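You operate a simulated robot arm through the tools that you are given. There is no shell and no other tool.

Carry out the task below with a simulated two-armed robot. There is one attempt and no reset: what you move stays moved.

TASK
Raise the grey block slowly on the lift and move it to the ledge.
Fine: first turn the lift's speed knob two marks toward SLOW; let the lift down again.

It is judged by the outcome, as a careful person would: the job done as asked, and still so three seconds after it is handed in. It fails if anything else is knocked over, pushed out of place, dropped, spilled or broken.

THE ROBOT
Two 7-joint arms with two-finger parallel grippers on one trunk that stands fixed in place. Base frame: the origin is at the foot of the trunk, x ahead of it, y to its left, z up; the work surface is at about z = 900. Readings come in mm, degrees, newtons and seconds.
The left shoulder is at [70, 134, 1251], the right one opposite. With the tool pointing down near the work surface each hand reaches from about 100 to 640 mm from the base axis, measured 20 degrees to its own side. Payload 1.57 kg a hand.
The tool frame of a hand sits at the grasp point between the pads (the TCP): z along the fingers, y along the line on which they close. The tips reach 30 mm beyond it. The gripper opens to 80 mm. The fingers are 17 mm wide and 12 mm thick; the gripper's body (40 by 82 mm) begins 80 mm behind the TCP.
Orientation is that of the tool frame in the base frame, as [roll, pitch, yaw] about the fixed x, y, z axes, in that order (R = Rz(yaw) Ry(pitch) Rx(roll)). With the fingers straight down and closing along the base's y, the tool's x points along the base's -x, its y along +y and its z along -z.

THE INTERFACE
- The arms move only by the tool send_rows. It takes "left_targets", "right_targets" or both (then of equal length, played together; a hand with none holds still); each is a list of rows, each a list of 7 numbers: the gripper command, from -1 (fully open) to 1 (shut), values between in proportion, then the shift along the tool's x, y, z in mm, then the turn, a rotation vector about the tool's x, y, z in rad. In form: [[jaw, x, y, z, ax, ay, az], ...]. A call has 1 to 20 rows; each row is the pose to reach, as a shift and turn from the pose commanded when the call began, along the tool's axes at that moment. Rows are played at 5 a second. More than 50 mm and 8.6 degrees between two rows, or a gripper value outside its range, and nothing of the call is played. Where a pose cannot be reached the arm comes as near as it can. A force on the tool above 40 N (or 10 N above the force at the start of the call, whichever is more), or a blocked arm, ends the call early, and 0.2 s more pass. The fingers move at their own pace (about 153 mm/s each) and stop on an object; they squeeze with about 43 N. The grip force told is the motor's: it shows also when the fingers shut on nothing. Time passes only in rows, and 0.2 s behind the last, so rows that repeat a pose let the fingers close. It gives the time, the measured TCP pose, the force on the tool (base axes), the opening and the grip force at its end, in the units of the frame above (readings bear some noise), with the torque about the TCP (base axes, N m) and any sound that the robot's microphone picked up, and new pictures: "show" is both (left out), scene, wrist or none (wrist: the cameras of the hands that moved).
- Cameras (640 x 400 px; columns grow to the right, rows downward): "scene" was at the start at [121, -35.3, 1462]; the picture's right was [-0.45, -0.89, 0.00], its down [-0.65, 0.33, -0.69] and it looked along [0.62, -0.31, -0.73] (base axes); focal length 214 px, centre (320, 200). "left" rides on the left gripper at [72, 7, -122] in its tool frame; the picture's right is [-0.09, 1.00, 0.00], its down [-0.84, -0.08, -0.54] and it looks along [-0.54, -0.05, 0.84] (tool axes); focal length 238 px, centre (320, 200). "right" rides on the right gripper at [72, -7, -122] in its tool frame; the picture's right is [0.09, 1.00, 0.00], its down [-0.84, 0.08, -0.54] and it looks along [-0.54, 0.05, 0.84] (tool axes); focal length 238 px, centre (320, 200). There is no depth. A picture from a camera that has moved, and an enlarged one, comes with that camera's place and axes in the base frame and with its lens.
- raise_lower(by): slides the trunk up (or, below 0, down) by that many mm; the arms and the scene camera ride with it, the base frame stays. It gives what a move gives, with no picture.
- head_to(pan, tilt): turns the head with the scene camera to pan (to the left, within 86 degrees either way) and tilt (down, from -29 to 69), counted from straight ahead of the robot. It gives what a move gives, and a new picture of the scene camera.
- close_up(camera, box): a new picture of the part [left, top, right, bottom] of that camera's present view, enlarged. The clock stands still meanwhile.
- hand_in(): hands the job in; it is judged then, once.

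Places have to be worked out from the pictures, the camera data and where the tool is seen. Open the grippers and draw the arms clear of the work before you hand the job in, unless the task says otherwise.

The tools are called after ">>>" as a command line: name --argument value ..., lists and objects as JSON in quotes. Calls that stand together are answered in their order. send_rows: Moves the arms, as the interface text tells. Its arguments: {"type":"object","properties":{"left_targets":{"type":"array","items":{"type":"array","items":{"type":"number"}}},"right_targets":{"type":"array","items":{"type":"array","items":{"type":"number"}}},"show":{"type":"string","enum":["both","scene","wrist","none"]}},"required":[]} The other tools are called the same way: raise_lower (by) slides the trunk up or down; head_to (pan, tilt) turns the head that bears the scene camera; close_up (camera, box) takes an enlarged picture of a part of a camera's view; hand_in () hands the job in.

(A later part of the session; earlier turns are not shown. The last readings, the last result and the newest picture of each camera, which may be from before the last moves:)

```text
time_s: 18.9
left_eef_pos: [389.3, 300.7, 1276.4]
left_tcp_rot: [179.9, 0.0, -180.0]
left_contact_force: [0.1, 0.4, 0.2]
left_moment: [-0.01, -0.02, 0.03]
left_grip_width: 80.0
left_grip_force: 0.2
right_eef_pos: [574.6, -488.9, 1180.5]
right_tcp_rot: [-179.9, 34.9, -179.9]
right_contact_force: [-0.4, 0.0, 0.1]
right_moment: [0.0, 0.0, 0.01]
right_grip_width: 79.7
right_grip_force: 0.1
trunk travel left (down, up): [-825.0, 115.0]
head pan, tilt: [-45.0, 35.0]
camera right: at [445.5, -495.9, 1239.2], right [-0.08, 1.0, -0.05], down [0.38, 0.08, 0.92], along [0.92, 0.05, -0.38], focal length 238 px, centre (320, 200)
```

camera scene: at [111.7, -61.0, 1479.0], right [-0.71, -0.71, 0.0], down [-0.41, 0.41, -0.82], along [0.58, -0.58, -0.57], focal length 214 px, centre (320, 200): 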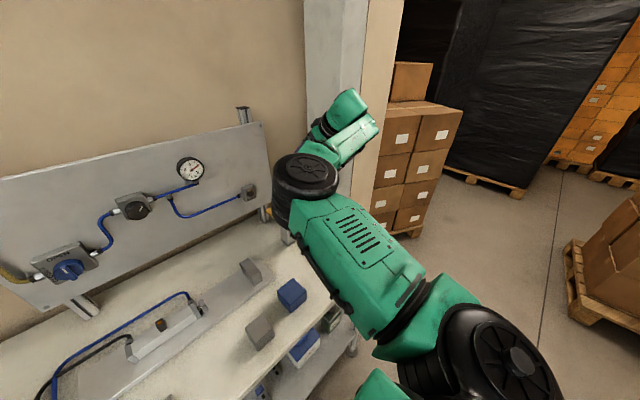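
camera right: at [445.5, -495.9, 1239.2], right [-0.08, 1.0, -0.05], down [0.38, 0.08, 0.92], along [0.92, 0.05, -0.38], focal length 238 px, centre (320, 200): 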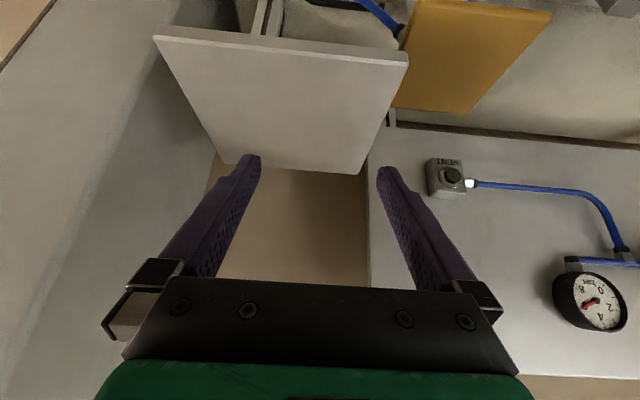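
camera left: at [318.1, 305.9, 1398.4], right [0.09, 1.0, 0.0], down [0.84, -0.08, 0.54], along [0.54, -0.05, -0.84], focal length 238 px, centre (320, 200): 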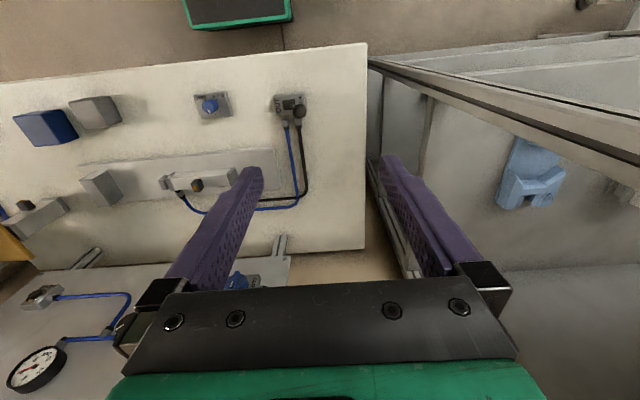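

The 35° tilt also reaches, and this view shows the ledge clearly: x about 541–683, y about −443 to −594. I'll raise the trunk by 100 mm so the arm isn't too folded when it picks the block near the robot.

>>> raise_lower --by 100

>>> head_to --pan -20 --tilt 50

```text
time_s: 20.2
left_eef_pos: [389.7, 298.8, 1375.5]
left_tcp_rot: [-180.0, 0.0, -180.0]
left_contact_force: [-0.2, -0.1, 0.1]
left_moment: [0.03, 0.01, 0.03]
left_grip_width: 79.9
left_grip_force: 0.0
right_eef_pos: [575.3, -489.1, 1280.4]
right_tcp_rot: [-179.9, 35.0, -179.9]
right_contact_force: [0.2, 0.2, 0.3]
right_moment: [0.01, 0.01, -0.02]
right_grip_width: 79.9
right_grip_force: 0.0
trunk travel left (down, up): [-925.0, 15.0]
head pan, tilt: [-45.0, 35.0]
```

```text
time_s: 21.1
left_eef_pos: [390.1, 300.4, 1376.4]
left_tcp_rot: [-180.0, 0.1, -180.0]
left_contact_force: [0.7, 0.2, -0.3]
left_moment: [-0.02, 0.02, 0.02]
left_grip_width: 79.9
left_grip_force: 0.1
right_eef_pos: [574.0, -490.2, 1279.6]
right_tcp_rot: [-179.9, 35.1, -179.9]
right_contact_force: [-0.9, 0.0, 0.3]
right_moment: [-0.03, -0.01, 0.0]
right_grip_width: 79.9
right_grip_force: 0.1
trunk travel left (down, up): [-925.0, 15.0]
head pan, tilt: [-20.0, 50.0]
camera scene: at [121.8, -25.8, 1557.3], right [-0.34, -0.94, 0.0], down [-0.72, 0.26, -0.64], along [0.6, -0.22, -0.77], focal length 214 px, centre (320, 200)
```

scene: 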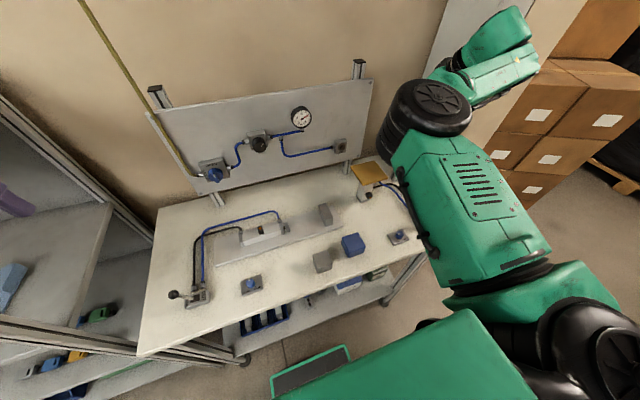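

The scene now shows the grey block clearly beside the blue one. I'll zoom in to locate it.

>>> close_up --camera "scene" --box '[280, 190, 440, 290]'

```text
4.00 times, centred on (360, 240) of scene
camera zoom: at [121.8, -25.8, 1557.3], right [-0.34, -0.94, 0.0], down [-0.72, 0.26, -0.64], along [0.6, -0.22, -0.77], focal length 858 px, centre (160, 40)
```

zoom: 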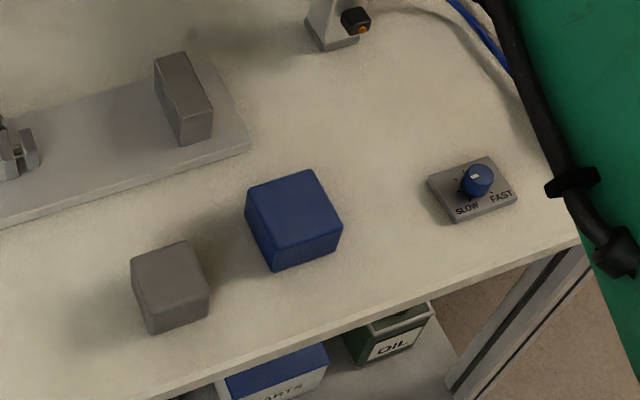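

I put the grey block at about [382,-129], roughly 50 mm on a side, with a gap of about 60 mm to the blue one. I'll move the tilted right hand level at z≈1280 until it is over the block.

>>> send_rows --right_targets '[[-1, 18, 40, -13, 0, 0, 0], [-1, 36, 80, -25, 0, 0, 0], [-1, 54, 120, -38, 0, 0, 0], [-1, 72, 160, -51, 0, 0, 0], [-1, 90, 200, -63, 0, 0, 0], [-1, 109, 241, -76, 0, 0, 0], [-1, 127, 281, -89, 0, 0, 0], [-1, 145, 321, -101, 0, 0, 0], [-1, 163, 361, -114, 0, 0, 0], [-1, 163, 361, -114, 0, 0, 0]]' --show "both"

```text
time_s: 23.4
left_eef_pos: [386.5, 304.3, 1376.4]
left_tcp_rot: [-179.8, 0.1, -180.0]
left_contact_force: [-0.1, 0.6, -0.4]
left_moment: [-0.06, 0.01, 0.0]
left_grip_width: 80.2
left_grip_force: 0.1
right_eef_pos: [455.3, -179.3, 1247.4]
right_tcp_rot: [-167.6, 42.7, -177.9]
right_contact_force: [1.3, 0.0, -0.3]
right_moment: [0.01, -0.01, -0.02]
right_grip_width: 80.0
right_grip_force: 0.2
right hand out of reach, approached as far as the arm can: row 4, 5, 6, 7, 8, 9, 10
trunk travel left (down, up): [-925.0, 15.0]
head pan, tilt: [-20.0, 50.0]
stopped in row 10 (right hand): the arm was blocked; the commanded pose is now the measured one
camera scene: at [118.2, -20.9, 1557.6], right [-0.34, -0.94, 0.0], down [-0.72, 0.26, -0.65], along [0.61, -0.22, -0.76], focal length 214 px, centre (320, 200)
camera right: at [321.9, -164.1, 1286.9], right [0.04, 0.97, -0.22], down [0.26, 0.2, 0.94], along [0.96, -0.1, -0.24], focal length 238 px, centre (320, 200)
```

scene: 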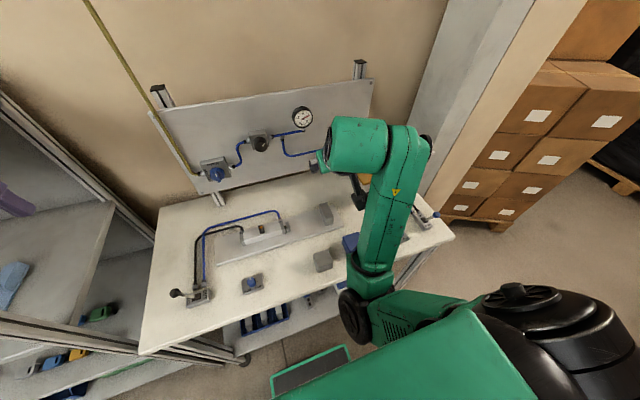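
right: 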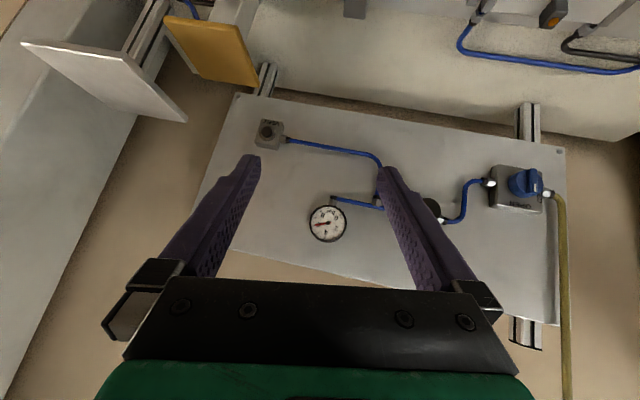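

The arm folded too tightly at that height and was blocked at [455,-179,1247], with the tool a bit twisted. I'll go straight down, where there is free space, and restore the 35° tilt on the way.

>>> send_rows --right_targets '[[-1, 21, 5, 23, -0.02, 0.015, 0], [-1, 43, 10, 46, -0.08, 0.06, 0.005], [-1, 65, 15, 68, -0.14, 0.1, 0.01], [-1, 86, 20, 91, -0.193, 0.137, 0.014], [-1, 86, 20, 91, -0.193, 0.137, 0.014]]' --show "both"

```text
time_s: 23.9
left_eef_pos: [389.2, 298.7, 1376.3]
left_tcp_rot: [-179.9, 0.0, -180.0]
left_contact_force: [-0.7, 0.2, 0.4]
left_moment: [-0.01, -0.03, -0.02]
left_grip_width: 80.0
left_grip_force: 0.1
right_eef_pos: [473.7, -224.4, 1257.9]
right_tcp_rot: [-155.3, 47.9, -171.0]
right_contact_force: [0.5, -0.4, -0.4]
right_moment: [0.01, 0.01, 0.01]
right_grip_width: 80.1
right_grip_force: 0.0
trunk travel left (down, up): [-925.0, 15.0]
head pan, tilt: [-20.0, 50.0]
stopped in row 2 (right hand): the arm was blocked; the commanded pose is now the measured one
camera scene: at [120.2, -26.2, 1557.4], right [-0.34, -0.94, 0.0], down [-0.72, 0.26, -0.64], along [0.6, -0.22, -0.77], focal length 214 px, centre (320, 200)
camera right: at [336.8, -202.7, 1280.9], right [0.1, 0.93, -0.35], down [0.17, 0.33, 0.93], along [0.98, -0.15, -0.13], focal length 238 px, centre (320, 200)
```

scene: 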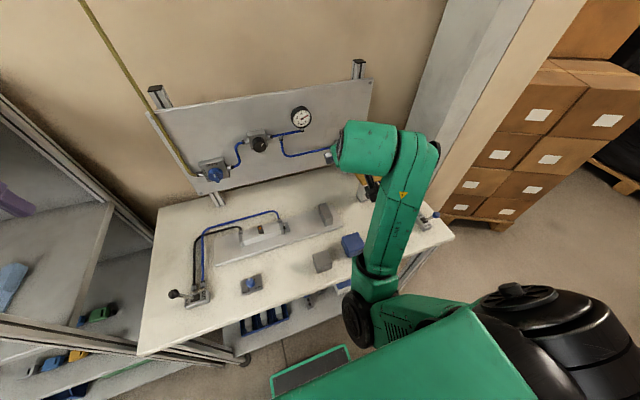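
right: 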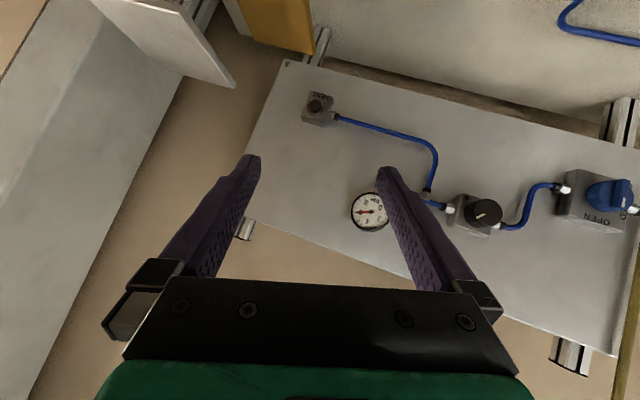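

The fold near the trunk still blocks the arm. I'll back out the way I came, toward +x/−y, before reorienting.

>>> send_rows --right_targets '[[-1, 2, -20, 14, 0, 0, 0], [-1, 5, -50, 35, 0, 0, 0], [-1, 8, -80, 57, 0, 0, 0], [-1, 12, -124, 88, 0, 0, 0], [-1, 12, -124, 88, 0, 0, 0]]' --show "scene"

```text
refused: row 4 steps farther than a row can; nothing moved
```

That last step was slightly too long, so nothing moved. I'll resend the same retreat with smaller steps.

>>> send_rows --right_targets '[[-1, 2, -20, 14, 0, 0, 0], [-1, 5, -45, 32, 0, 0, 0], [-1, 7, -72, 51, 0, 0, 0], [-1, 10, -98, 70, 0, 0, 0], [-1, 12, -124, 88, 0, 0, 0], [-1, 12, -124, 88, 0, 0, 0]]' --show "scene"

```text
time_s: 24.6
left_eef_pos: [391.3, 297.8, 1375.1]
left_tcp_rot: [179.8, 0.0, -180.0]
left_contact_force: [-0.2, 0.1, -0.7]
left_moment: [0.02, 0.03, -0.01]
left_grip_width: 80.1
left_grip_force: 0.0
right_eef_pos: [481.4, -314.5, 1261.1]
right_tcp_rot: [-144.2, 46.4, -166.2]
right_contact_force: [-0.2, -1.2, 0.4]
right_moment: [-0.02, -0.01, -0.01]
right_grip_width: 79.8
right_grip_force: 0.1
trunk travel left (down, up): [-925.0, 15.0]
head pan, tilt: [-20.0, 50.0]
stopped in row 3 (right hand): the arm was blocked; the commanded pose is now the measured one
camera scene: at [121.8, -27.5, 1557.2], right [-0.34, -0.94, 0.0], down [-0.72, 0.26, -0.64], along [0.6, -0.22, -0.77], focal length 214 px, centre (320, 200)
```

scene: 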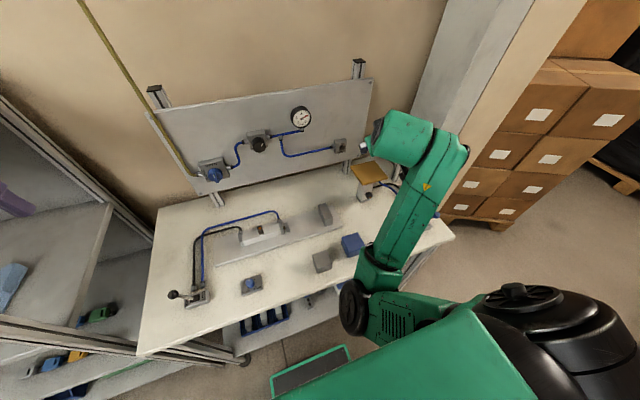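

It is coming out (now [481,-314,1261]). I'll keep retreating toward the earlier reachable pose, restoring the 35° tilt gradually.

>>> send_rows --right_targets '[[-1, -5, -13, 14, -0.058, 0.031, 0.014], [-1, -9, -27, 27, -0.116, 0.062, 0.029], [-1, -14, -40, 41, -0.174, 0.092, 0.043], [-1, -18, -54, 55, -0.232, 0.123, 0.057], [-1, -23, -67, 68, -0.29, 0.154, 0.071], [-1, -28, -80, 82, -0.348, 0.185, 0.086], [-1, -32, -94, 96, -0.406, 0.215, 0.1], [-1, -37, -107, 109, -0.464, 0.246, 0.114], [-1, -37, -107, 109, -0.464, 0.246, 0.114]]' --show "scene"

```text
time_s: 26.6
left_eef_pos: [390.1, 300.0, 1376.5]
left_tcp_rot: [-180.0, 0.1, 180.0]
left_contact_force: [-0.9, 0.3, 0.3]
left_moment: [0.0, 0.01, 0.04]
left_grip_width: 79.8
left_grip_force: 0.1
right_eef_pos: [560.6, -447.9, 1268.7]
right_tcp_rot: [180.0, 35.0, -179.8]
right_contact_force: [0.5, 0.6, 0.3]
right_moment: [0.02, 0.02, 0.01]
right_grip_width: 80.2
right_grip_force: 0.0
trunk travel left (down, up): [-925.0, 15.0]
head pan, tilt: [-20.0, 50.0]
camera scene: at [121.6, -25.4, 1557.3], right [-0.34, -0.94, 0.0], down [-0.72, 0.26, -0.64], along [0.6, -0.22, -0.77], focal length 214 px, centre (320, 200)
```

scene: 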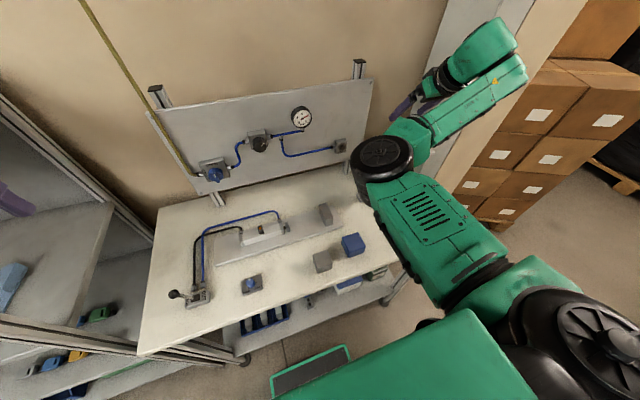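

Recovered cleanly. Next I'll test whether a vertical tool reaches above the platform, at [575,-385,1150]; if it does, the block can be picked and placed vertically.

>>> send_rows --right_targets '[[-1, 9, 11, 18, 0, 0.102, 0], [-1, 18, 21, 35, 0, 0.204, 0], [-1, 28, 32, 53, 0, 0.305, 0], [-1, 37, 42, 70, 0, 0.407, 0], [-1, 46, 53, 88, 0, 0.509, 0], [-1, 55, 63, 105, 0, 0.611, 0], [-1, 55, 63, 105, 0, 0.611, 0]]' --show "both"

```text
time_s: 28.1
left_eef_pos: [390.5, 300.0, 1376.4]
left_tcp_rot: [-180.0, 0.0, -180.0]
left_contact_force: [-0.1, 0.4, -0.3]
left_moment: [-0.03, 0.0, 0.01]
left_grip_width: 80.3
left_grip_force: 0.0
right_eef_pos: [575.8, -384.2, 1151.5]
right_tcp_rot: [-180.0, -0.2, -179.9]
right_contact_force: [0.2, -0.3, -0.3]
right_moment: [-0.01, -0.01, 0.01]
right_grip_width: 79.8
right_grip_force: 0.0
trunk travel left (down, up): [-925.0, 15.0]
head pan, tilt: [-20.0, 50.0]
camera scene: at [121.4, -25.8, 1557.3], right [-0.34, -0.94, 0.0], down [-0.72, 0.26, -0.64], along [0.6, -0.22, -0.77], focal length 214 px, centre (320, 200)
camera right: at [505.1, -390.9, 1274.6], right [-0.09, 1.0, 0.0], down [0.84, 0.08, 0.54], along [0.54, 0.05, -0.84], focal length 238 px, centre (320, 200)
```

scene: 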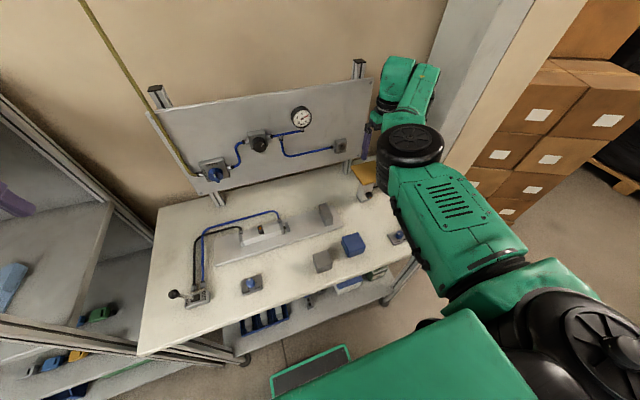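
right: 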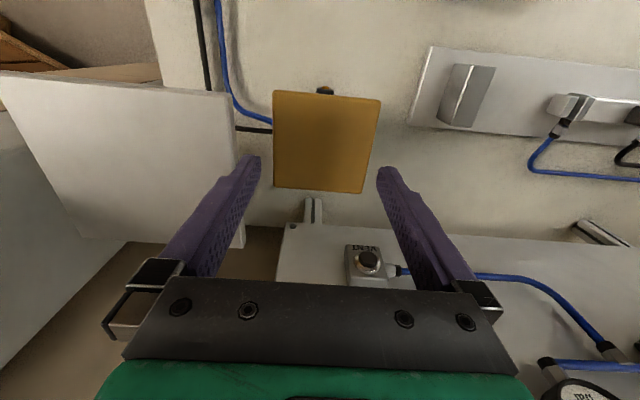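

The vertical tool reaches the platform fine; its centre is about [595,-380], with the top near z=1032–1039. Now I'll move over the grey block at z≈1150, tool vertical.

>>> send_rows --right_targets '[[-1, 24, 32, 0, 0, 0, 0], [-1, 49, 64, 0, 0, 0, 0], [-1, 73, 96, 0, 0, 0, 0], [-1, 97, 128, 0, 0, 0, 0], [-1, 121, 160, 0, 0, 0, 0], [-1, 146, 192, 0, 0, 0, 0], [-1, 170, 224, 0, 0, 0, 0], [-1, 194, 255, 0, 0, 0, 0], [-1, 194, 255, 0, 0, 0, 0]]' --show "both"

```text
time_s: 30.4
left_eef_pos: [389.6, 300.1, 1375.5]
left_tcp_rot: [180.0, 0.0, 180.0]
left_contact_force: [0.3, 0.3, 0.1]
left_moment: [0.02, 0.02, 0.02]
left_grip_width: 79.7
left_grip_force: 0.0
right_eef_pos: [486.1, -219.7, 1061.6]
right_tcp_rot: [-175.7, 1.7, 177.0]
right_contact_force: [0.8, 0.6, 0.4]
right_moment: [-0.01, -0.01, -0.02]
right_grip_width: 79.8
right_grip_force: 0.0
right hand out of reach, approached as far as the arm can: row 4, 5, 6, 7, 8, 9
trunk travel left (down, up): [-925.0, 15.0]
head pan, tilt: [-20.0, 50.0]
stopped in row 9 (right hand): the arm was blocked; the commanded pose is now the measured one
camera scene: at [121.8, -26.0, 1557.2], right [-0.34, -0.94, 0.0], down [-0.72, 0.26, -0.64], along [0.6, -0.22, -0.77], focal length 214 px, centre (320, 200)
camera right: at [410.6, -212.5, 1182.0], right [-0.04, 1.0, -0.08], down [0.83, 0.08, 0.56], along [0.56, -0.04, -0.83], focal length 238 px, centre (320, 200)
```

scene: 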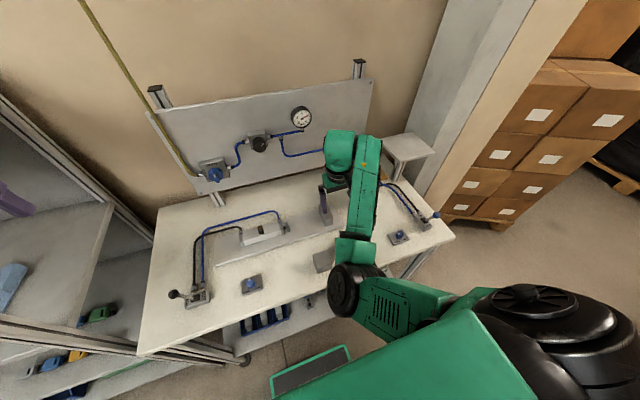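
right: 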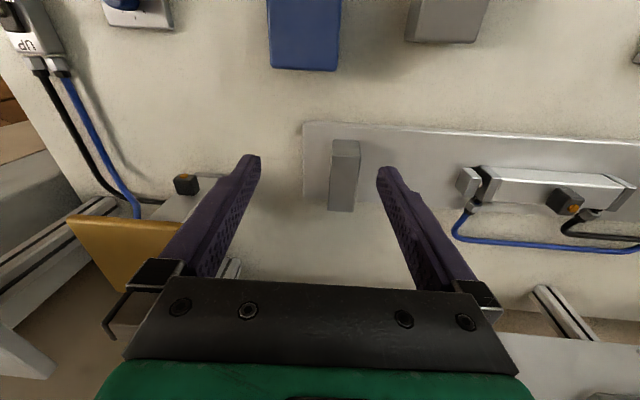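

The right arm's elbow folds the wrong way for positions this far left, so it can't reach the grey block cleanly. I'll have the left arm pick the block instead, and first I'm backing the right hand out to where it moved freely.

>>> send_rows --right_targets '[[-1, -3, -12, -12, -0.01, 0.004, -0.007], [-1, -6, -24, -24, -0.02, 0.008, -0.014], [-1, -9, -36, -36, -0.03, 0.012, -0.02], [-1, -12, -48, -48, -0.04, 0.016, -0.027], [-1, -15, -60, -60, -0.05, 0.02, -0.034], [-1, -18, -72, -72, -0.06, 0.024, -0.04], [-1, -21, -84, -84, -0.068, 0.027, -0.046], [-1, -24, -96, -90, -0.075, 0.03, -0.052], [-1, -24, -96, -90, -0.075, 0.03, -0.052]]' --show "scene"

```text
time_s: 32.4
left_eef_pos: [390.0, 300.6, 1376.9]
left_tcp_rot: [179.9, 0.1, 180.0]
left_contact_force: [0.3, -0.2, 0.1]
left_moment: [0.03, 0.03, -0.02]
left_grip_width: 79.8
left_grip_force: 0.1
right_eef_pos: [502.1, -307.5, 1158.7]
right_tcp_rot: [179.8, -0.3, -179.9]
right_contact_force: [0.4, -0.2, -0.1]
right_moment: [-0.03, 0.0, -0.01]
right_grip_width: 79.8
right_grip_force: 0.0
right hand out of reach, approached as far as the arm can: row 4, 5, 6
trunk travel left (down, up): [-925.0, 15.0]
head pan, tilt: [-20.0, 50.0]
camera scene: at [121.8, -25.6, 1557.2], right [-0.34, -0.94, 0.0], down [-0.72, 0.26, -0.64], along [0.6, -0.22, -0.77], focal length 214 px, centre (320, 200)
```

scene: 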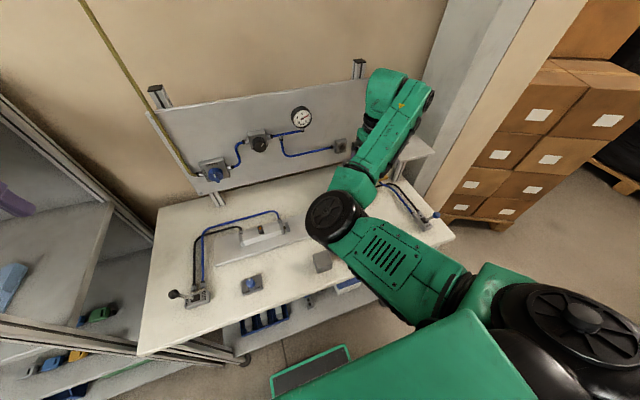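

The right arm is freed at [502,-307,1159]. I'll park it out to the right so the left arm can work in front.

>>> send_rows --right_targets '[[-1, 20, -24, -24, 0, 0, 0], [-1, 41, -49, -48, 0, 0, 0], [-1, 61, -74, -73, 0, 0, 0], [-1, 82, -98, -97, 0, 0, 0], [-1, 102, -123, -121, 0, 0, 0], [-1, 122, -153, -125, 0, 0, 0], [-1, 142, -183, -129, 0, 0, 0], [-1, 162, -213, -133, 0, 0, 0], [-1, 182, -243, -137, 0, 0, 0], [-1, 202, -273, -141, 0, 0, 0], [-1, 202, -273, -141, 0, 0, 0]]' --show "both"

```text
time_s: 34.8
left_eef_pos: [391.2, 299.9, 1375.3]
left_tcp_rot: [180.0, 0.0, 180.0]
left_contact_force: [0.5, -0.1, 0.4]
left_moment: [-0.03, 0.02, 0.02]
left_grip_width: 80.0
left_grip_force: 0.0
right_eef_pos: [300.4, -578.9, 1298.5]
right_tcp_rot: [179.8, -0.3, -179.8]
right_contact_force: [-1.1, 0.2, 0.5]
right_moment: [-0.01, -0.02, -0.03]
right_grip_width: 80.0
right_grip_force: 0.1
trunk travel left (down, up): [-925.0, 15.0]
head pan, tilt: [-20.0, 50.0]
camera scene: at [121.8, -25.7, 1557.2], right [-0.34, -0.94, 0.0], down [-0.72, 0.26, -0.64], along [0.6, -0.22, -0.77], focal length 214 px, centre (320, 200)
camera right: at [230.2, -587.3, 1420.9], right [-0.09, 1.0, 0.0], down [0.84, 0.08, 0.54], along [0.53, 0.05, -0.84], focal length 238 px, centre (320, 200)
```

scene: 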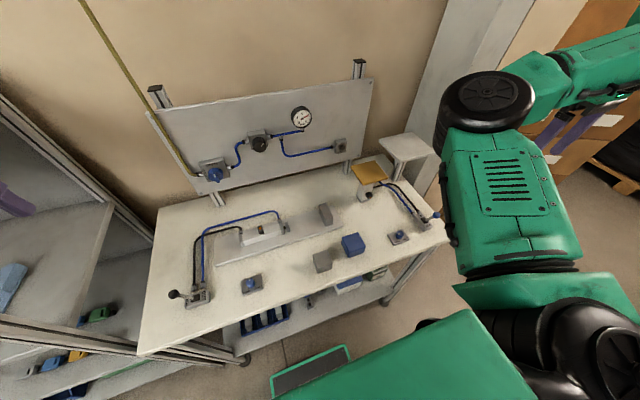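
right: 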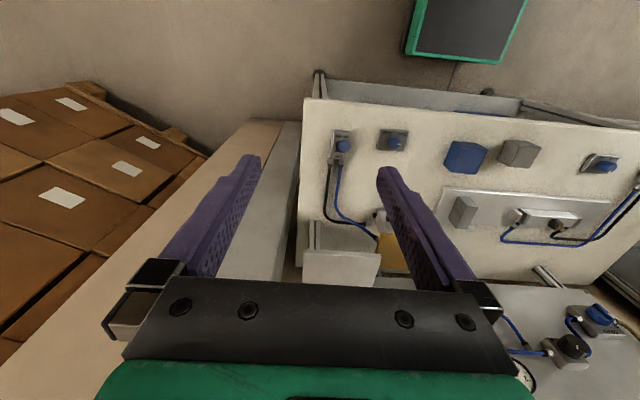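

With the right arm parked, the scene view now shows the whole bench. I'll bring the left hand back toward the middle.

>>> send_rows --left_targets '[[-1, 0, -42, 11, 0, 0, 0], [-1, 0, -84, 22, 0, 0, 0], [-1, 0, -126, 33, 0, 0, 0], [-1, 0, -168, 44, 0, 0, 0], [-1, 0, -210, 55, 0, 0, 0], [-1, 0, -252, 66, 0, 0, 0], [-1, 0, -294, 77, 0, 0, 0], [-1, 0, -336, 110, 0, 0, 0], [-1, 0, -336, 110, 0, 0, 0]]' --show "both"

>>> close_up --camera "scene" --box '[340, 120, 460, 260]'

```text
refused: row 8 steps farther than a row can; nothing moved
```

```text
2.86 times, centred on (400, 190) of scene
camera zoom: at [121.8, -25.7, 1557.2], right [-0.34, -0.94, 0.0], down [-0.72, 0.26, -0.64], along [0.6, -0.22, -0.77], focal length 613 px, centre (91, 229)
```

zoom: 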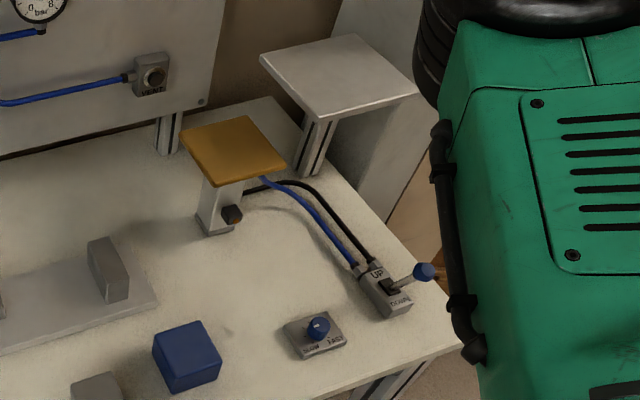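

One step was too long, so nothing moved; the close-up does show the ledge on its post and the lever at DOWN. I'll resend with even steps.

>>> send_rows --left_targets '[[-1, 0, -42, 14, 0, 0, 0], [-1, 0, -84, 28, 0, 0, 0], [-1, 0, -126, 42, 0, 0, 0], [-1, 0, -168, 56, 0, 0, 0], [-1, 0, -210, 70, 0, 0, 0], [-1, 0, -252, 84, 0, 0, 0], [-1, 0, -294, 98, 0, 0, 0], [-1, 0, -336, 112, 0, 0, 0], [-1, 0, -336, 112, 0, 0, 0]]' --show "both"

```text
time_s: 36.8
left_eef_pos: [391.1, -37.3, 1266.2]
left_tcp_rot: [-179.9, 0.0, -180.0]
left_contact_force: [-0.6, 0.4, 0.7]
left_moment: [-0.02, 0.03, 0.0]
left_grip_width: 79.8
left_grip_force: 0.1
right_eef_pos: [301.1, -578.9, 1297.4]
right_tcp_rot: [179.9, -0.4, -179.8]
right_contact_force: [0.0, -0.9, -0.3]
right_moment: [0.02, 0.01, 0.02]
right_grip_width: 80.0
right_grip_force: 0.1
trunk travel left (down, up): [-925.0, 15.0]
head pan, tilt: [-20.0, 50.0]
camera scene: at [121.6, -25.5, 1557.3], right [-0.34, -0.94, 0.0], down [-0.72, 0.26, -0.64], along [0.6, -0.22, -0.77], focal length 214 px, centre (320, 200)
camera left: at [320.0, -31.1, 1388.2], right [0.09, 1.0, 0.0], down [0.84, -0.08, 0.54], along [0.54, -0.05, -0.84], focal length 238 px, centre (320, 200)
```

scene: 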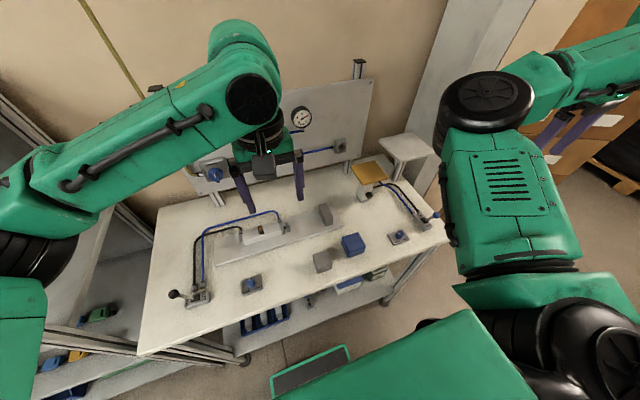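
left: 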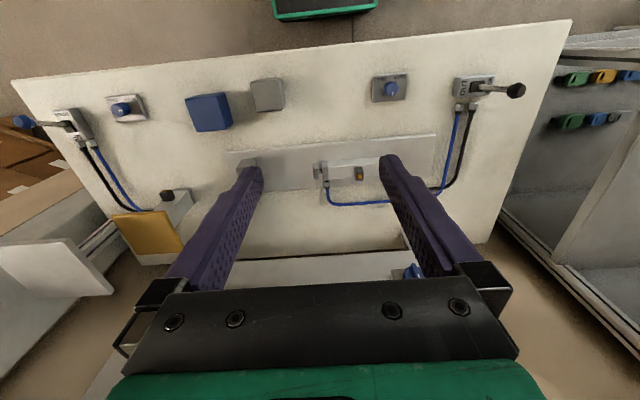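

The left arm has its elbow out and works well here. I'll test whether it could place the block directly on the platform by tilting it forward 45° and stretching out in the air, starting with the tilt.

>>> send_rows --left_targets '[[-1, -10, -19, 3, 0, -0.131, 0], [-1, -20, -38, 5, 0, -0.262, 0], [-1, -30, -56, 8, 0, -0.393, 0], [-1, -39, -75, 11, 0, -0.524, 0], [-1, -49, -94, 13, 0, -0.655, 0], [-1, -59, -113, 16, 0, -0.785, 0], [-1, -59, -113, 16, 0, -0.785, 0]]' --show "scene"

```text
time_s: 38.4
left_eef_pos: [450.3, -148.7, 1249.2]
left_tcp_rot: [180.0, 45.2, -180.0]
left_contact_force: [-0.5, 0.1, 0.1]
left_moment: [0.02, -0.01, 0.01]
left_grip_width: 79.9
left_grip_force: 0.1
right_eef_pos: [301.5, -578.4, 1299.0]
right_tcp_rot: [179.8, -0.4, -179.9]
right_contact_force: [0.6, -0.1, 0.7]
right_moment: [0.03, 0.0, 0.0]
right_grip_width: 79.9
right_grip_force: 0.1
trunk travel left (down, up): [-925.0, 15.0]
head pan, tilt: [-20.0, 50.0]
camera scene: at [121.8, -25.5, 1557.2], right [-0.34, -0.94, 0.0], down [-0.72, 0.26, -0.64], along [0.6, -0.22, -0.77], focal length 214 px, centre (320, 200)
```

scene: 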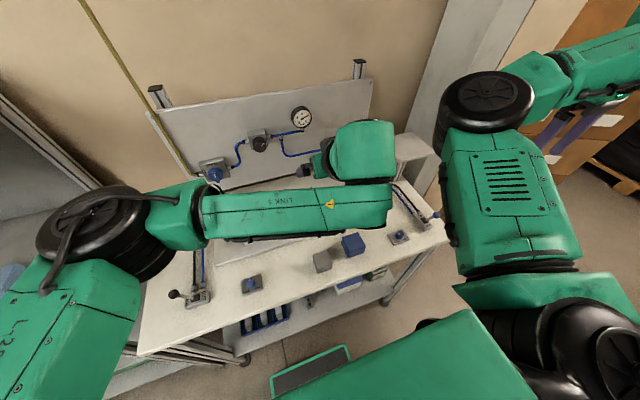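

That tilted pose works. Now the stretch test: yaw −45° and out to [575,-360,1180] above the platform.

>>> send_rows --left_targets '[[-1, -6, -30, 20, 0.079, 0, 0.079], [-1, -11, -60, 39, 0.159, 0, 0.159], [-1, -17, -90, 59, 0.238, 0, 0.238], [-1, -22, -121, 79, 0.317, 0, 0.317], [-1, -28, -151, 98, 0.396, 0, 0.396], [-1, -33, -181, 118, 0.476, 0, 0.476], [-1, -39, -211, 138, 0.555, 0, 0.555], [-1, -39, -211, 138, 0.555, 0, 0.555]]' --show "both"

```text
time_s: 40.1
left_eef_pos: [546.5, -281.4, 1160.9]
left_tcp_rot: [180.0, 45.0, 134.9]
left_contact_force: [-0.6, -0.2, -0.2]
left_moment: [0.02, -0.02, 0.0]
left_grip_width: 80.0
left_grip_force: 0.0
left hand out of reach, approached as far as the arm can: row 4, 5, 6, 7, 8
right_eef_pos: [301.8, -580.1, 1296.6]
right_tcp_rot: [179.8, -0.4, -179.9]
right_contact_force: [0.4, 1.0, 0.3]
right_moment: [-0.01, 0.0, 0.02]
right_grip_width: 80.0
right_grip_force: 0.2
trunk travel left (down, up): [-925.0, 15.0]
head pan, tilt: [-20.0, 50.0]
camera scene: at [122.3, -26.3, 1557.2], right [-0.34, -0.94, 0.0], down [-0.72, 0.26, -0.64], along [0.6, -0.22, -0.77], focal length 214 px, centre (320, 200)
camera left: at [453.6, -180.6, 1196.1], right [0.75, 0.66, 0.06], down [0.09, -0.2, 0.97], along [0.65, -0.73, -0.21], focal length 238 px, centre (320, 200)
```

scene: 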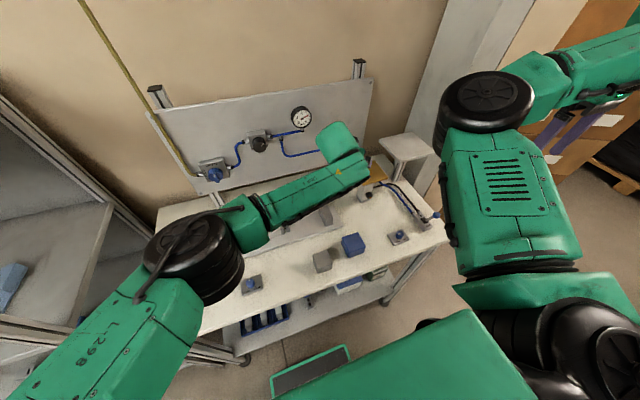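
left: 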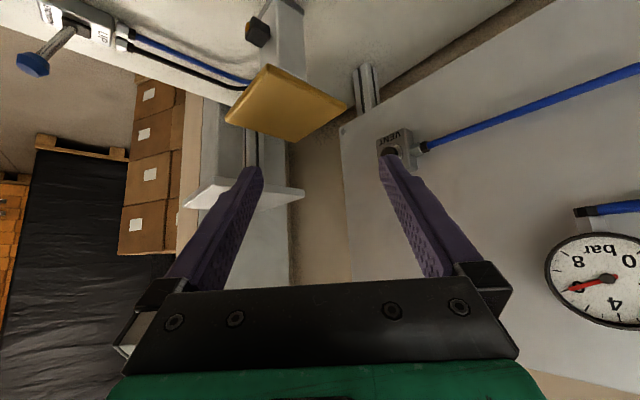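

The left arm tops out around [546,-281], so it can't place directly on the platform. Instead the left hand will shift the grey block to a free spot on the bench, and the right hand will take it from there. I'm retracting the left arm first.

>>> send_rows --left_targets '[[-1, 17, 9, -31, -0.079, 0, -0.079], [-1, 34, 17, -62, -0.159, 0, -0.159], [-1, 51, 26, -93, -0.238, 0, -0.238], [-1, 68, 35, -124, -0.317, 0, -0.317], [-1, 85, 43, -155, -0.396, 0, -0.396], [-1, 102, 52, -186, -0.476, 0, -0.476], [-1, 118, 61, -217, -0.555, 0, -0.555], [-1, 118, 61, -217, -0.555, 0, -0.555]]' --show "none"

```text
time_s: 42.1
left_eef_pos: [452.2, -34.1, 1241.2]
left_tcp_rot: [170.4, 51.1, 177.1]
left_contact_force: [0.3, 0.4, 0.5]
left_moment: [0.0, -0.01, 0.0]
left_grip_width: 80.2
left_grip_force: 0.1
right_eef_pos: [303.0, -579.5, 1297.3]
right_tcp_rot: [179.7, -0.3, -179.8]
right_contact_force: [-0.1, 0.5, 0.1]
right_moment: [-0.02, 0.02, -0.02]
right_grip_width: 79.9
right_grip_force: 0.0
trunk travel left (down, up): [-925.0, 15.0]
head pan, tilt: [-20.0, 50.0]
stopped in row 8 (left hand): the arm was blocked; the commanded pose is now the measured one
```

The left arm also folds up when tilted that close in at this height. I'll straighten it to vertical and move it left, so I can check the right arm's reach at a candidate transfer spot near [460,-305].

>>> send_rows --left_targets '[[-1, 0, 30, -7, 0.01, 0.05, 0.002], [-1, 0, 60, -14, 0.025, 0.17, 0.005], [-1, 0, 90, -21, 0.044, 0.295, 0.009], [-1, 0, 120, -28, 0.062, 0.415, 0.013], [-1, 0, 151, -35, 0.08, 0.535, 0.016], [-1, 0, 182, -42, 0.098, 0.655, 0.02], [-1, 0, 213, -48, 0.116, 0.775, 0.024], [-1, 0, 243, -54, 0.134, 0.893, 0.027], [-1, 0, 243, -54, 0.134, 0.893, 0.027]]' --show "scene"

```text
time_s: 42.8
left_eef_pos: [463.7, 79.1, 1250.1]
left_tcp_rot: [158.0, 46.7, 173.3]
left_contact_force: [-0.7, 0.3, -0.5]
left_moment: [0.0, -0.01, -0.01]
left_grip_width: 80.2
left_grip_force: 0.1
left hand out of reach, approached as far as the arm can: row 2, 3
right_eef_pos: [303.0, -577.1, 1297.6]
right_tcp_rot: [179.9, -0.4, -179.9]
right_contact_force: [-0.7, 0.5, -0.5]
right_moment: [-0.02, 0.0, 0.03]
right_grip_width: 80.1
right_grip_force: 0.2
trunk travel left (down, up): [-925.0, 15.0]
head pan, tilt: [-20.0, 50.0]
stopped in row 3 (left hand): the arm was blocked; the commanded pose is now the measured one
camera scene: at [122.8, -23.2, 1557.2], right [-0.34, -0.94, 0.0], down [-0.72, 0.26, -0.64], along [0.6, -0.22, -0.77], focal length 214 px, centre (320, 200)
```

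scene: 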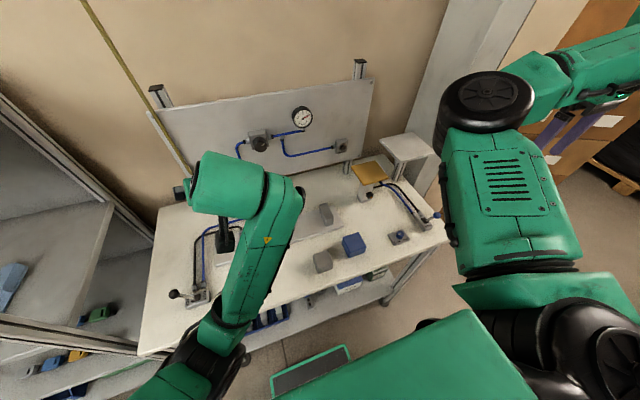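

The left elbow has dropped as well, the mirror of what happened on the right. The same remedy applies: I'll move the left hand outward without turning it, until the arm opens up.

>>> send_rows --left_targets '[[-1, -2, 23, 10, 0, 0, 0], [-1, -4, 46, 20, 0, 0, 0], [-1, -7, 70, 30, 0, 0, 0], [-1, -9, 93, 40, 0, 0, 0], [-1, -11, 117, 51, 0, 0, 0], [-1, -14, 140, 61, 0, 0, 0], [-1, -16, 163, 71, 0, 0, 0], [-1, -18, 187, 81, 0, 0, 0], [-1, -18, 187, 81, 0, 0, 0]]' --show "scene"

```text
time_s: 44.8
left_eef_pos: [504.4, 275.0, 1259.5]
left_tcp_rot: [158.1, 46.7, 173.3]
left_contact_force: [0.4, -0.4, 0.1]
left_moment: [-0.05, 0.0, 0.05]
left_grip_width: 79.9
left_grip_force: 0.0
right_eef_pos: [301.5, -581.0, 1297.0]
right_tcp_rot: [179.8, -0.3, -179.9]
right_contact_force: [0.0, 0.5, 0.2]
right_moment: [0.0, 0.0, -0.02]
right_grip_width: 79.7
right_grip_force: 0.1
trunk travel left (down, up): [-925.0, 15.0]
head pan, tilt: [-20.0, 50.0]
camera scene: at [121.7, -26.0, 1557.2], right [-0.34, -0.94, 0.0], down [-0.72, 0.26, -0.64], along [0.6, -0.22, -0.77], focal length 214 px, centre (320, 200)
```

scene: 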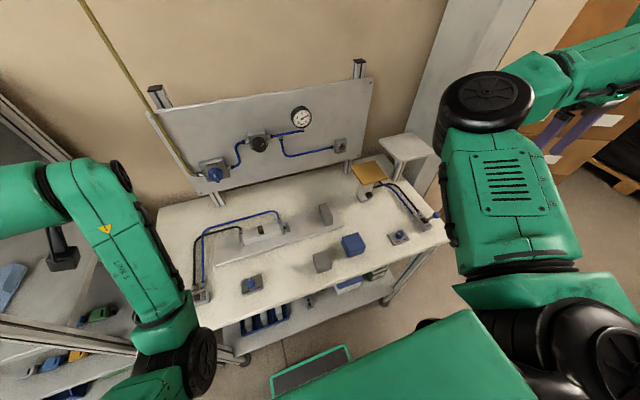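

The left arm has opened up at [504,275,1259]. This shows how to flip an elbow: carry the tilted hand across the front without turning it. I'll use that to bring the right elbow outward, but first I need to see how much room the left hand has beside the shelf.

>>> head_to --pan 35 --tilt 40

>>> close_up --camera "left" --box '[0, 0, 640, 400]'

```text
time_s: 46.0
left_eef_pos: [503.6, 276.1, 1261.2]
left_tcp_rot: [158.2, 46.7, 173.3]
left_contact_force: [-0.1, -0.1, -0.2]
left_moment: [0.02, -0.01, -0.01]
left_grip_width: 80.0
left_grip_force: 0.1
right_eef_pos: [300.7, -579.0, 1296.8]
right_tcp_rot: [179.7, -0.3, -179.9]
right_contact_force: [0.7, 0.0, 0.2]
right_moment: [-0.02, -0.05, 0.01]
right_grip_width: 79.9
right_grip_force: 0.0
trunk travel left (down, up): [-925.0, 15.0]
head pan, tilt: [35.0, 40.0]
camera scene: at [119.0, 49.2, 1571.4], right [0.57, -0.82, 0.0], down [-0.53, -0.37, -0.77], along [0.63, 0.44, -0.64], focal length 214 px, centre (320, 200)
```

scene: 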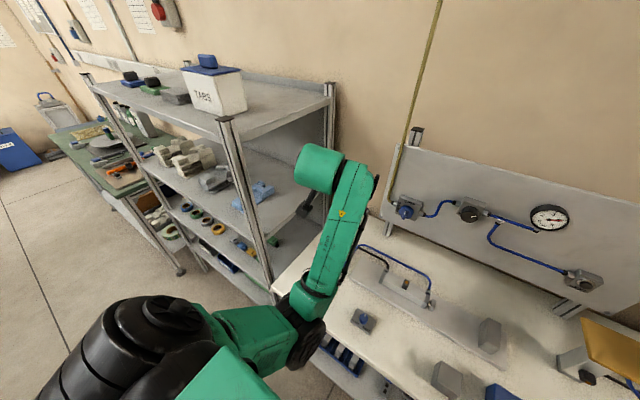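

```text
1.00 times, centred on (320, 200) of left (not enlarged: the box is as wide or as high as the picture)
camera zoom: at [367.1, 251.8, 1287.8], right [-0.1, 0.94, 0.32], down [0.2, -0.3, 0.93], along [0.98, 0.15, -0.16], focal length 238 px, centre (320, 200)
```

zoom: 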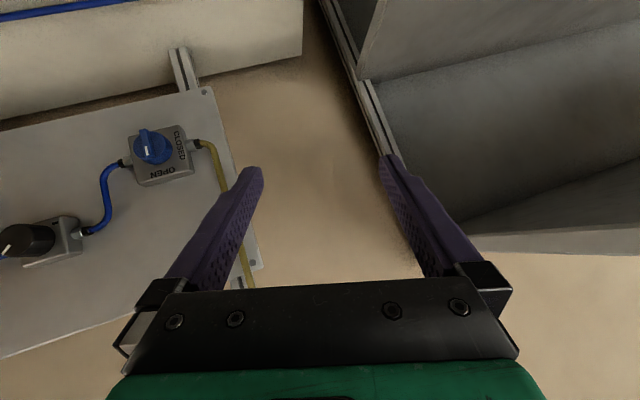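

There's a loaded shelf close on the left, so the left hand shouldn't go further that way. Earlier the left arm crossed in front of its shoulder without trouble when held vertical and high, so I'll do the same on the right: first to [391,-300,1376].

>>> send_rows --right_targets '[[-1, -11, 35, -10, 0, 0, 0], [-1, -23, 70, -20, 0, 0, 0], [-1, -34, 105, -29, 0, 0, 0], [-1, -46, 140, -39, 0, 0, 0], [-1, -57, 174, -49, 0, 0, 0], [-1, -68, 209, -59, 0, 0, 0], [-1, -80, 244, -68, 0, 0, 0], [-1, -91, 279, -78, 0, 0, 0], [-1, -91, 279, -78, 0, 0, 0]]' --show "none"

>>> head_to --pan -20 --tilt 50

```text
time_s: 48.0
left_eef_pos: [503.2, 275.7, 1260.0]
left_tcp_rot: [158.3, 46.7, 173.3]
left_contact_force: [-0.2, 0.1, -1.1]
left_moment: [-0.03, 0.03, 0.01]
left_grip_width: 80.0
left_grip_force: 0.1
right_eef_pos: [402.0, -355.7, 1391.9]
right_tcp_rot: [179.5, -0.5, 180.0]
right_contact_force: [0.1, 0.8, 0.5]
right_moment: [-0.03, 0.08, 0.0]
right_grip_width: 80.2
right_grip_force: 0.0
right hand out of reach, approached as far as the arm can: row 6, 7, 8, 9
trunk travel left (down, up): [-925.0, 15.0]
head pan, tilt: [35.0, 40.0]
```

```text
time_s: 49.3
left_eef_pos: [503.8, 275.0, 1260.1]
left_tcp_rot: [158.2, 46.7, 173.4]
left_contact_force: [0.4, -0.1, 0.0]
left_moment: [-0.03, 0.0, 0.0]
left_grip_width: 79.9
left_grip_force: 0.1
right_eef_pos: [401.9, -357.0, 1391.0]
right_tcp_rot: [179.6, -0.5, -179.9]
right_contact_force: [-0.1, -0.5, -0.4]
right_moment: [-0.02, 0.03, 0.02]
right_grip_width: 79.9
right_grip_force: 0.0
trunk travel left (down, up): [-925.0, 15.0]
head pan, tilt: [-20.0, 50.0]
camera scene: at [121.7, -25.7, 1557.3], right [-0.34, -0.94, 0.0], down [-0.72, 0.26, -0.64], along [0.6, -0.22, -0.77], focal length 214 px, centre (320, 200)
```

scene: 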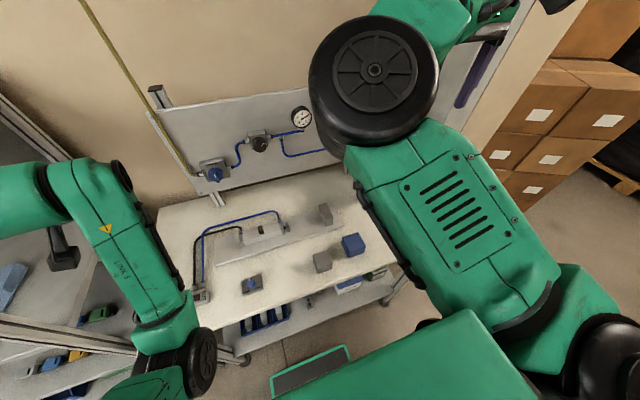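

At this height the wrist bend is the limit, not the elbow. With the elbow up as it is now, going lower should help, so I'll descend here to z≈1100 before moving inward.

>>> send_rows --right_targets '[[-1, 2, -4, 42, 0, 0, 0], [-1, 4, -8, 84, 0, 0, 0], [-1, 6, -12, 126, 0, 0, 0], [-1, 8, -16, 168, 0, 0, 0], [-1, 10, -20, 210, 0, 0, 0], [-1, 12, -24, 252, 0, 0, 0], [-1, 12, -24, 291, 0, 0, 0], [-1, 12, -24, 291, 0, 0, 0]]' --show "scene"

```text
time_s: 51.1
left_eef_pos: [504.8, 276.2, 1260.2]
left_tcp_rot: [158.2, 46.9, 173.2]
left_contact_force: [-0.2, 0.1, -0.4]
left_moment: [0.01, -0.01, 0.01]
left_grip_width: 80.1
left_grip_force: 0.1
right_eef_pos: [390.4, -382.7, 1101.6]
right_tcp_rot: [179.8, -0.3, -179.9]
right_contact_force: [0.6, -0.2, 0.5]
right_moment: [-0.01, 0.03, 0.0]
right_grip_width: 79.8
right_grip_force: 0.0
right hand out of reach, approached as far as the arm can: row 1, 2, 3, 4
trunk travel left (down, up): [-925.0, 15.0]
head pan, tilt: [-20.0, 50.0]
camera scene: at [121.9, -25.5, 1557.2], right [-0.34, -0.94, 0.0], down [-0.72, 0.26, -0.64], along [0.6, -0.22, -0.77], focal length 214 px, centre (320, 200)
```

scene: 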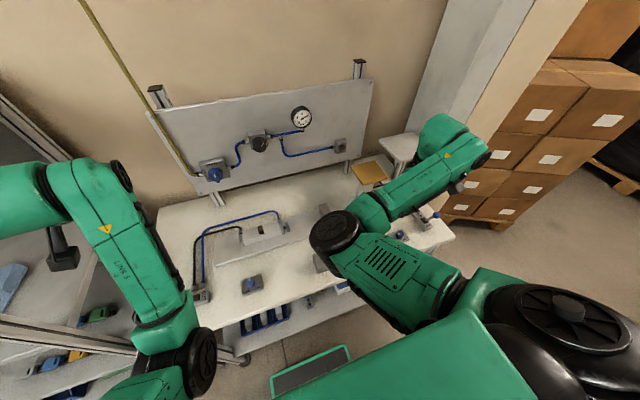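

The arm is vertical at [390,-383,1101] with the elbow forward. I'll probe inward in small steps at this height and watch how the elbow behaves.

>>> send_rows --right_targets '[[-1, 0, 15, 0, 0, 0, 0], [-1, 0, 30, 0, 0, 0, 0], [-1, 0, 45, 0, 0, 0, 0], [-1, 0, 60, 0, 0, 0, 0]]' --show "scene"

```text
time_s: 52.1
left_eef_pos: [504.5, 275.3, 1261.3]
left_tcp_rot: [158.2, 46.7, 173.3]
left_contact_force: [-0.9, -0.1, -0.5]
left_moment: [0.03, 0.01, 0.01]
left_grip_width: 80.2
left_grip_force: 0.1
right_eef_pos: [403.8, -354.3, 1091.8]
right_tcp_rot: [-179.7, 0.1, 179.6]
right_contact_force: [-0.7, 0.1, -1.0]
right_moment: [-0.02, 0.01, 0.03]
right_grip_width: 80.1
right_grip_force: 0.0
right hand out of reach, approached as far as the arm can: row 2, 3, 4
trunk travel left (down, up): [-925.0, 15.0]
head pan, tilt: [-20.0, 50.0]
camera scene: at [121.6, -25.7, 1557.3], right [-0.34, -0.94, 0.0], down [-0.72, 0.26, -0.64], along [0.6, -0.22, -0.77], focal length 214 px, centre (320, 200)
```

scene: 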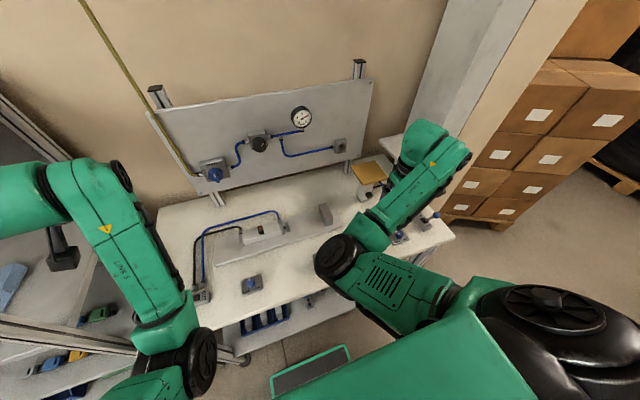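

The upper arm evidently can't swing inward past straight ahead, so the forearm has to come round below or outside the elbow. Pointing the fingers leftward should force the elbow out. I'll back off to [390,-430,1200] and try that tilt in free space.

>>> send_rows --right_targets '[[-1, 3, -19, -27, 0, 0, 0], [-1, 7, -38, -54, 0, 0, 0], [-1, 10, -57, -81, 0, 0, 0], [-1, 14, -76, -108, 0, 0, 0], [-1, 14, -76, -108, -0.131, 0, 0], [-1, 14, -76, -108, -0.262, 0, 0], [-1, 14, -76, -108, -0.393, 0, 0], [-1, 14, -76, -108, -0.524, 0, 0], [-1, 14, -76, -108, -0.655, 0, 0], [-1, 14, -76, -108, -0.785, 0, 0], [-1, 14, -76, -108, -0.785, 0, 0]]' --show "scene"

```text
time_s: 54.5
left_eef_pos: [503.8, 276.7, 1259.0]
left_tcp_rot: [158.3, 46.7, 173.3]
left_contact_force: [-0.5, 0.7, -0.4]
left_moment: [-0.01, -0.01, -0.03]
left_grip_width: 80.0
left_grip_force: 0.0
right_eef_pos: [391.3, -423.9, 1197.9]
right_tcp_rot: [134.8, -0.2, -179.8]
right_contact_force: [0.0, 0.6, 0.2]
right_moment: [-0.02, 0.0, 0.03]
right_grip_width: 79.7
right_grip_force: 0.0
trunk travel left (down, up): [-925.0, 15.0]
head pan, tilt: [-20.0, 50.0]
camera scene: at [121.9, -25.3, 1557.2], right [-0.34, -0.94, 0.0], down [-0.72, 0.26, -0.64], along [0.6, -0.22, -0.77], focal length 214 px, centre (320, 200)
```

scene: 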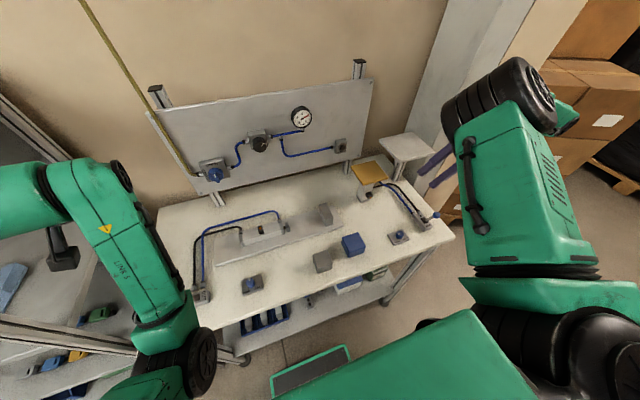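

That worked: the right elbow has swung outward. Now I'll carry the hand inward in this pose toward the grey block's side.

>>> send_rows --right_targets '[[-1, 0, 25, 25, 0, 0, 0], [-1, 0, 50, 50, 0, 0, 0], [-1, 0, 75, 75, 0, 0, 0], [-1, 0, 100, 100, 0, 0, 0], [-1, 0, 125, 125, 0, 0, 0], [-1, 0, 150, 150, 0, 0, 0], [-1, 0, 150, 150, 0, 0, 0]]' --show "scene"

```text
time_s: 56.1
left_eef_pos: [503.7, 274.0, 1260.6]
left_tcp_rot: [158.1, 46.7, 173.3]
left_contact_force: [-0.8, -0.2, 0.9]
left_moment: [-0.01, -0.03, 0.03]
left_grip_width: 79.9
left_grip_force: 0.0
right_eef_pos: [390.4, -213.5, 1196.3]
right_tcp_rot: [134.7, -0.3, -180.0]
right_contact_force: [-1.3, 0.5, 0.2]
right_moment: [0.01, 0.01, 0.02]
right_grip_width: 80.0
right_grip_force: 0.1
trunk travel left (down, up): [-925.0, 15.0]
head pan, tilt: [-20.0, 50.0]
camera scene: at [121.4, -26.7, 1557.2], right [-0.34, -0.94, 0.0], down [-0.72, 0.26, -0.64], along [0.6, -0.22, -0.77], focal length 214 px, centre (320, 200)
```

scene: 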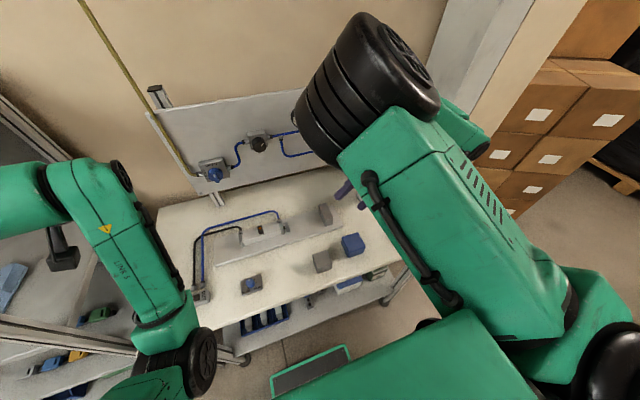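

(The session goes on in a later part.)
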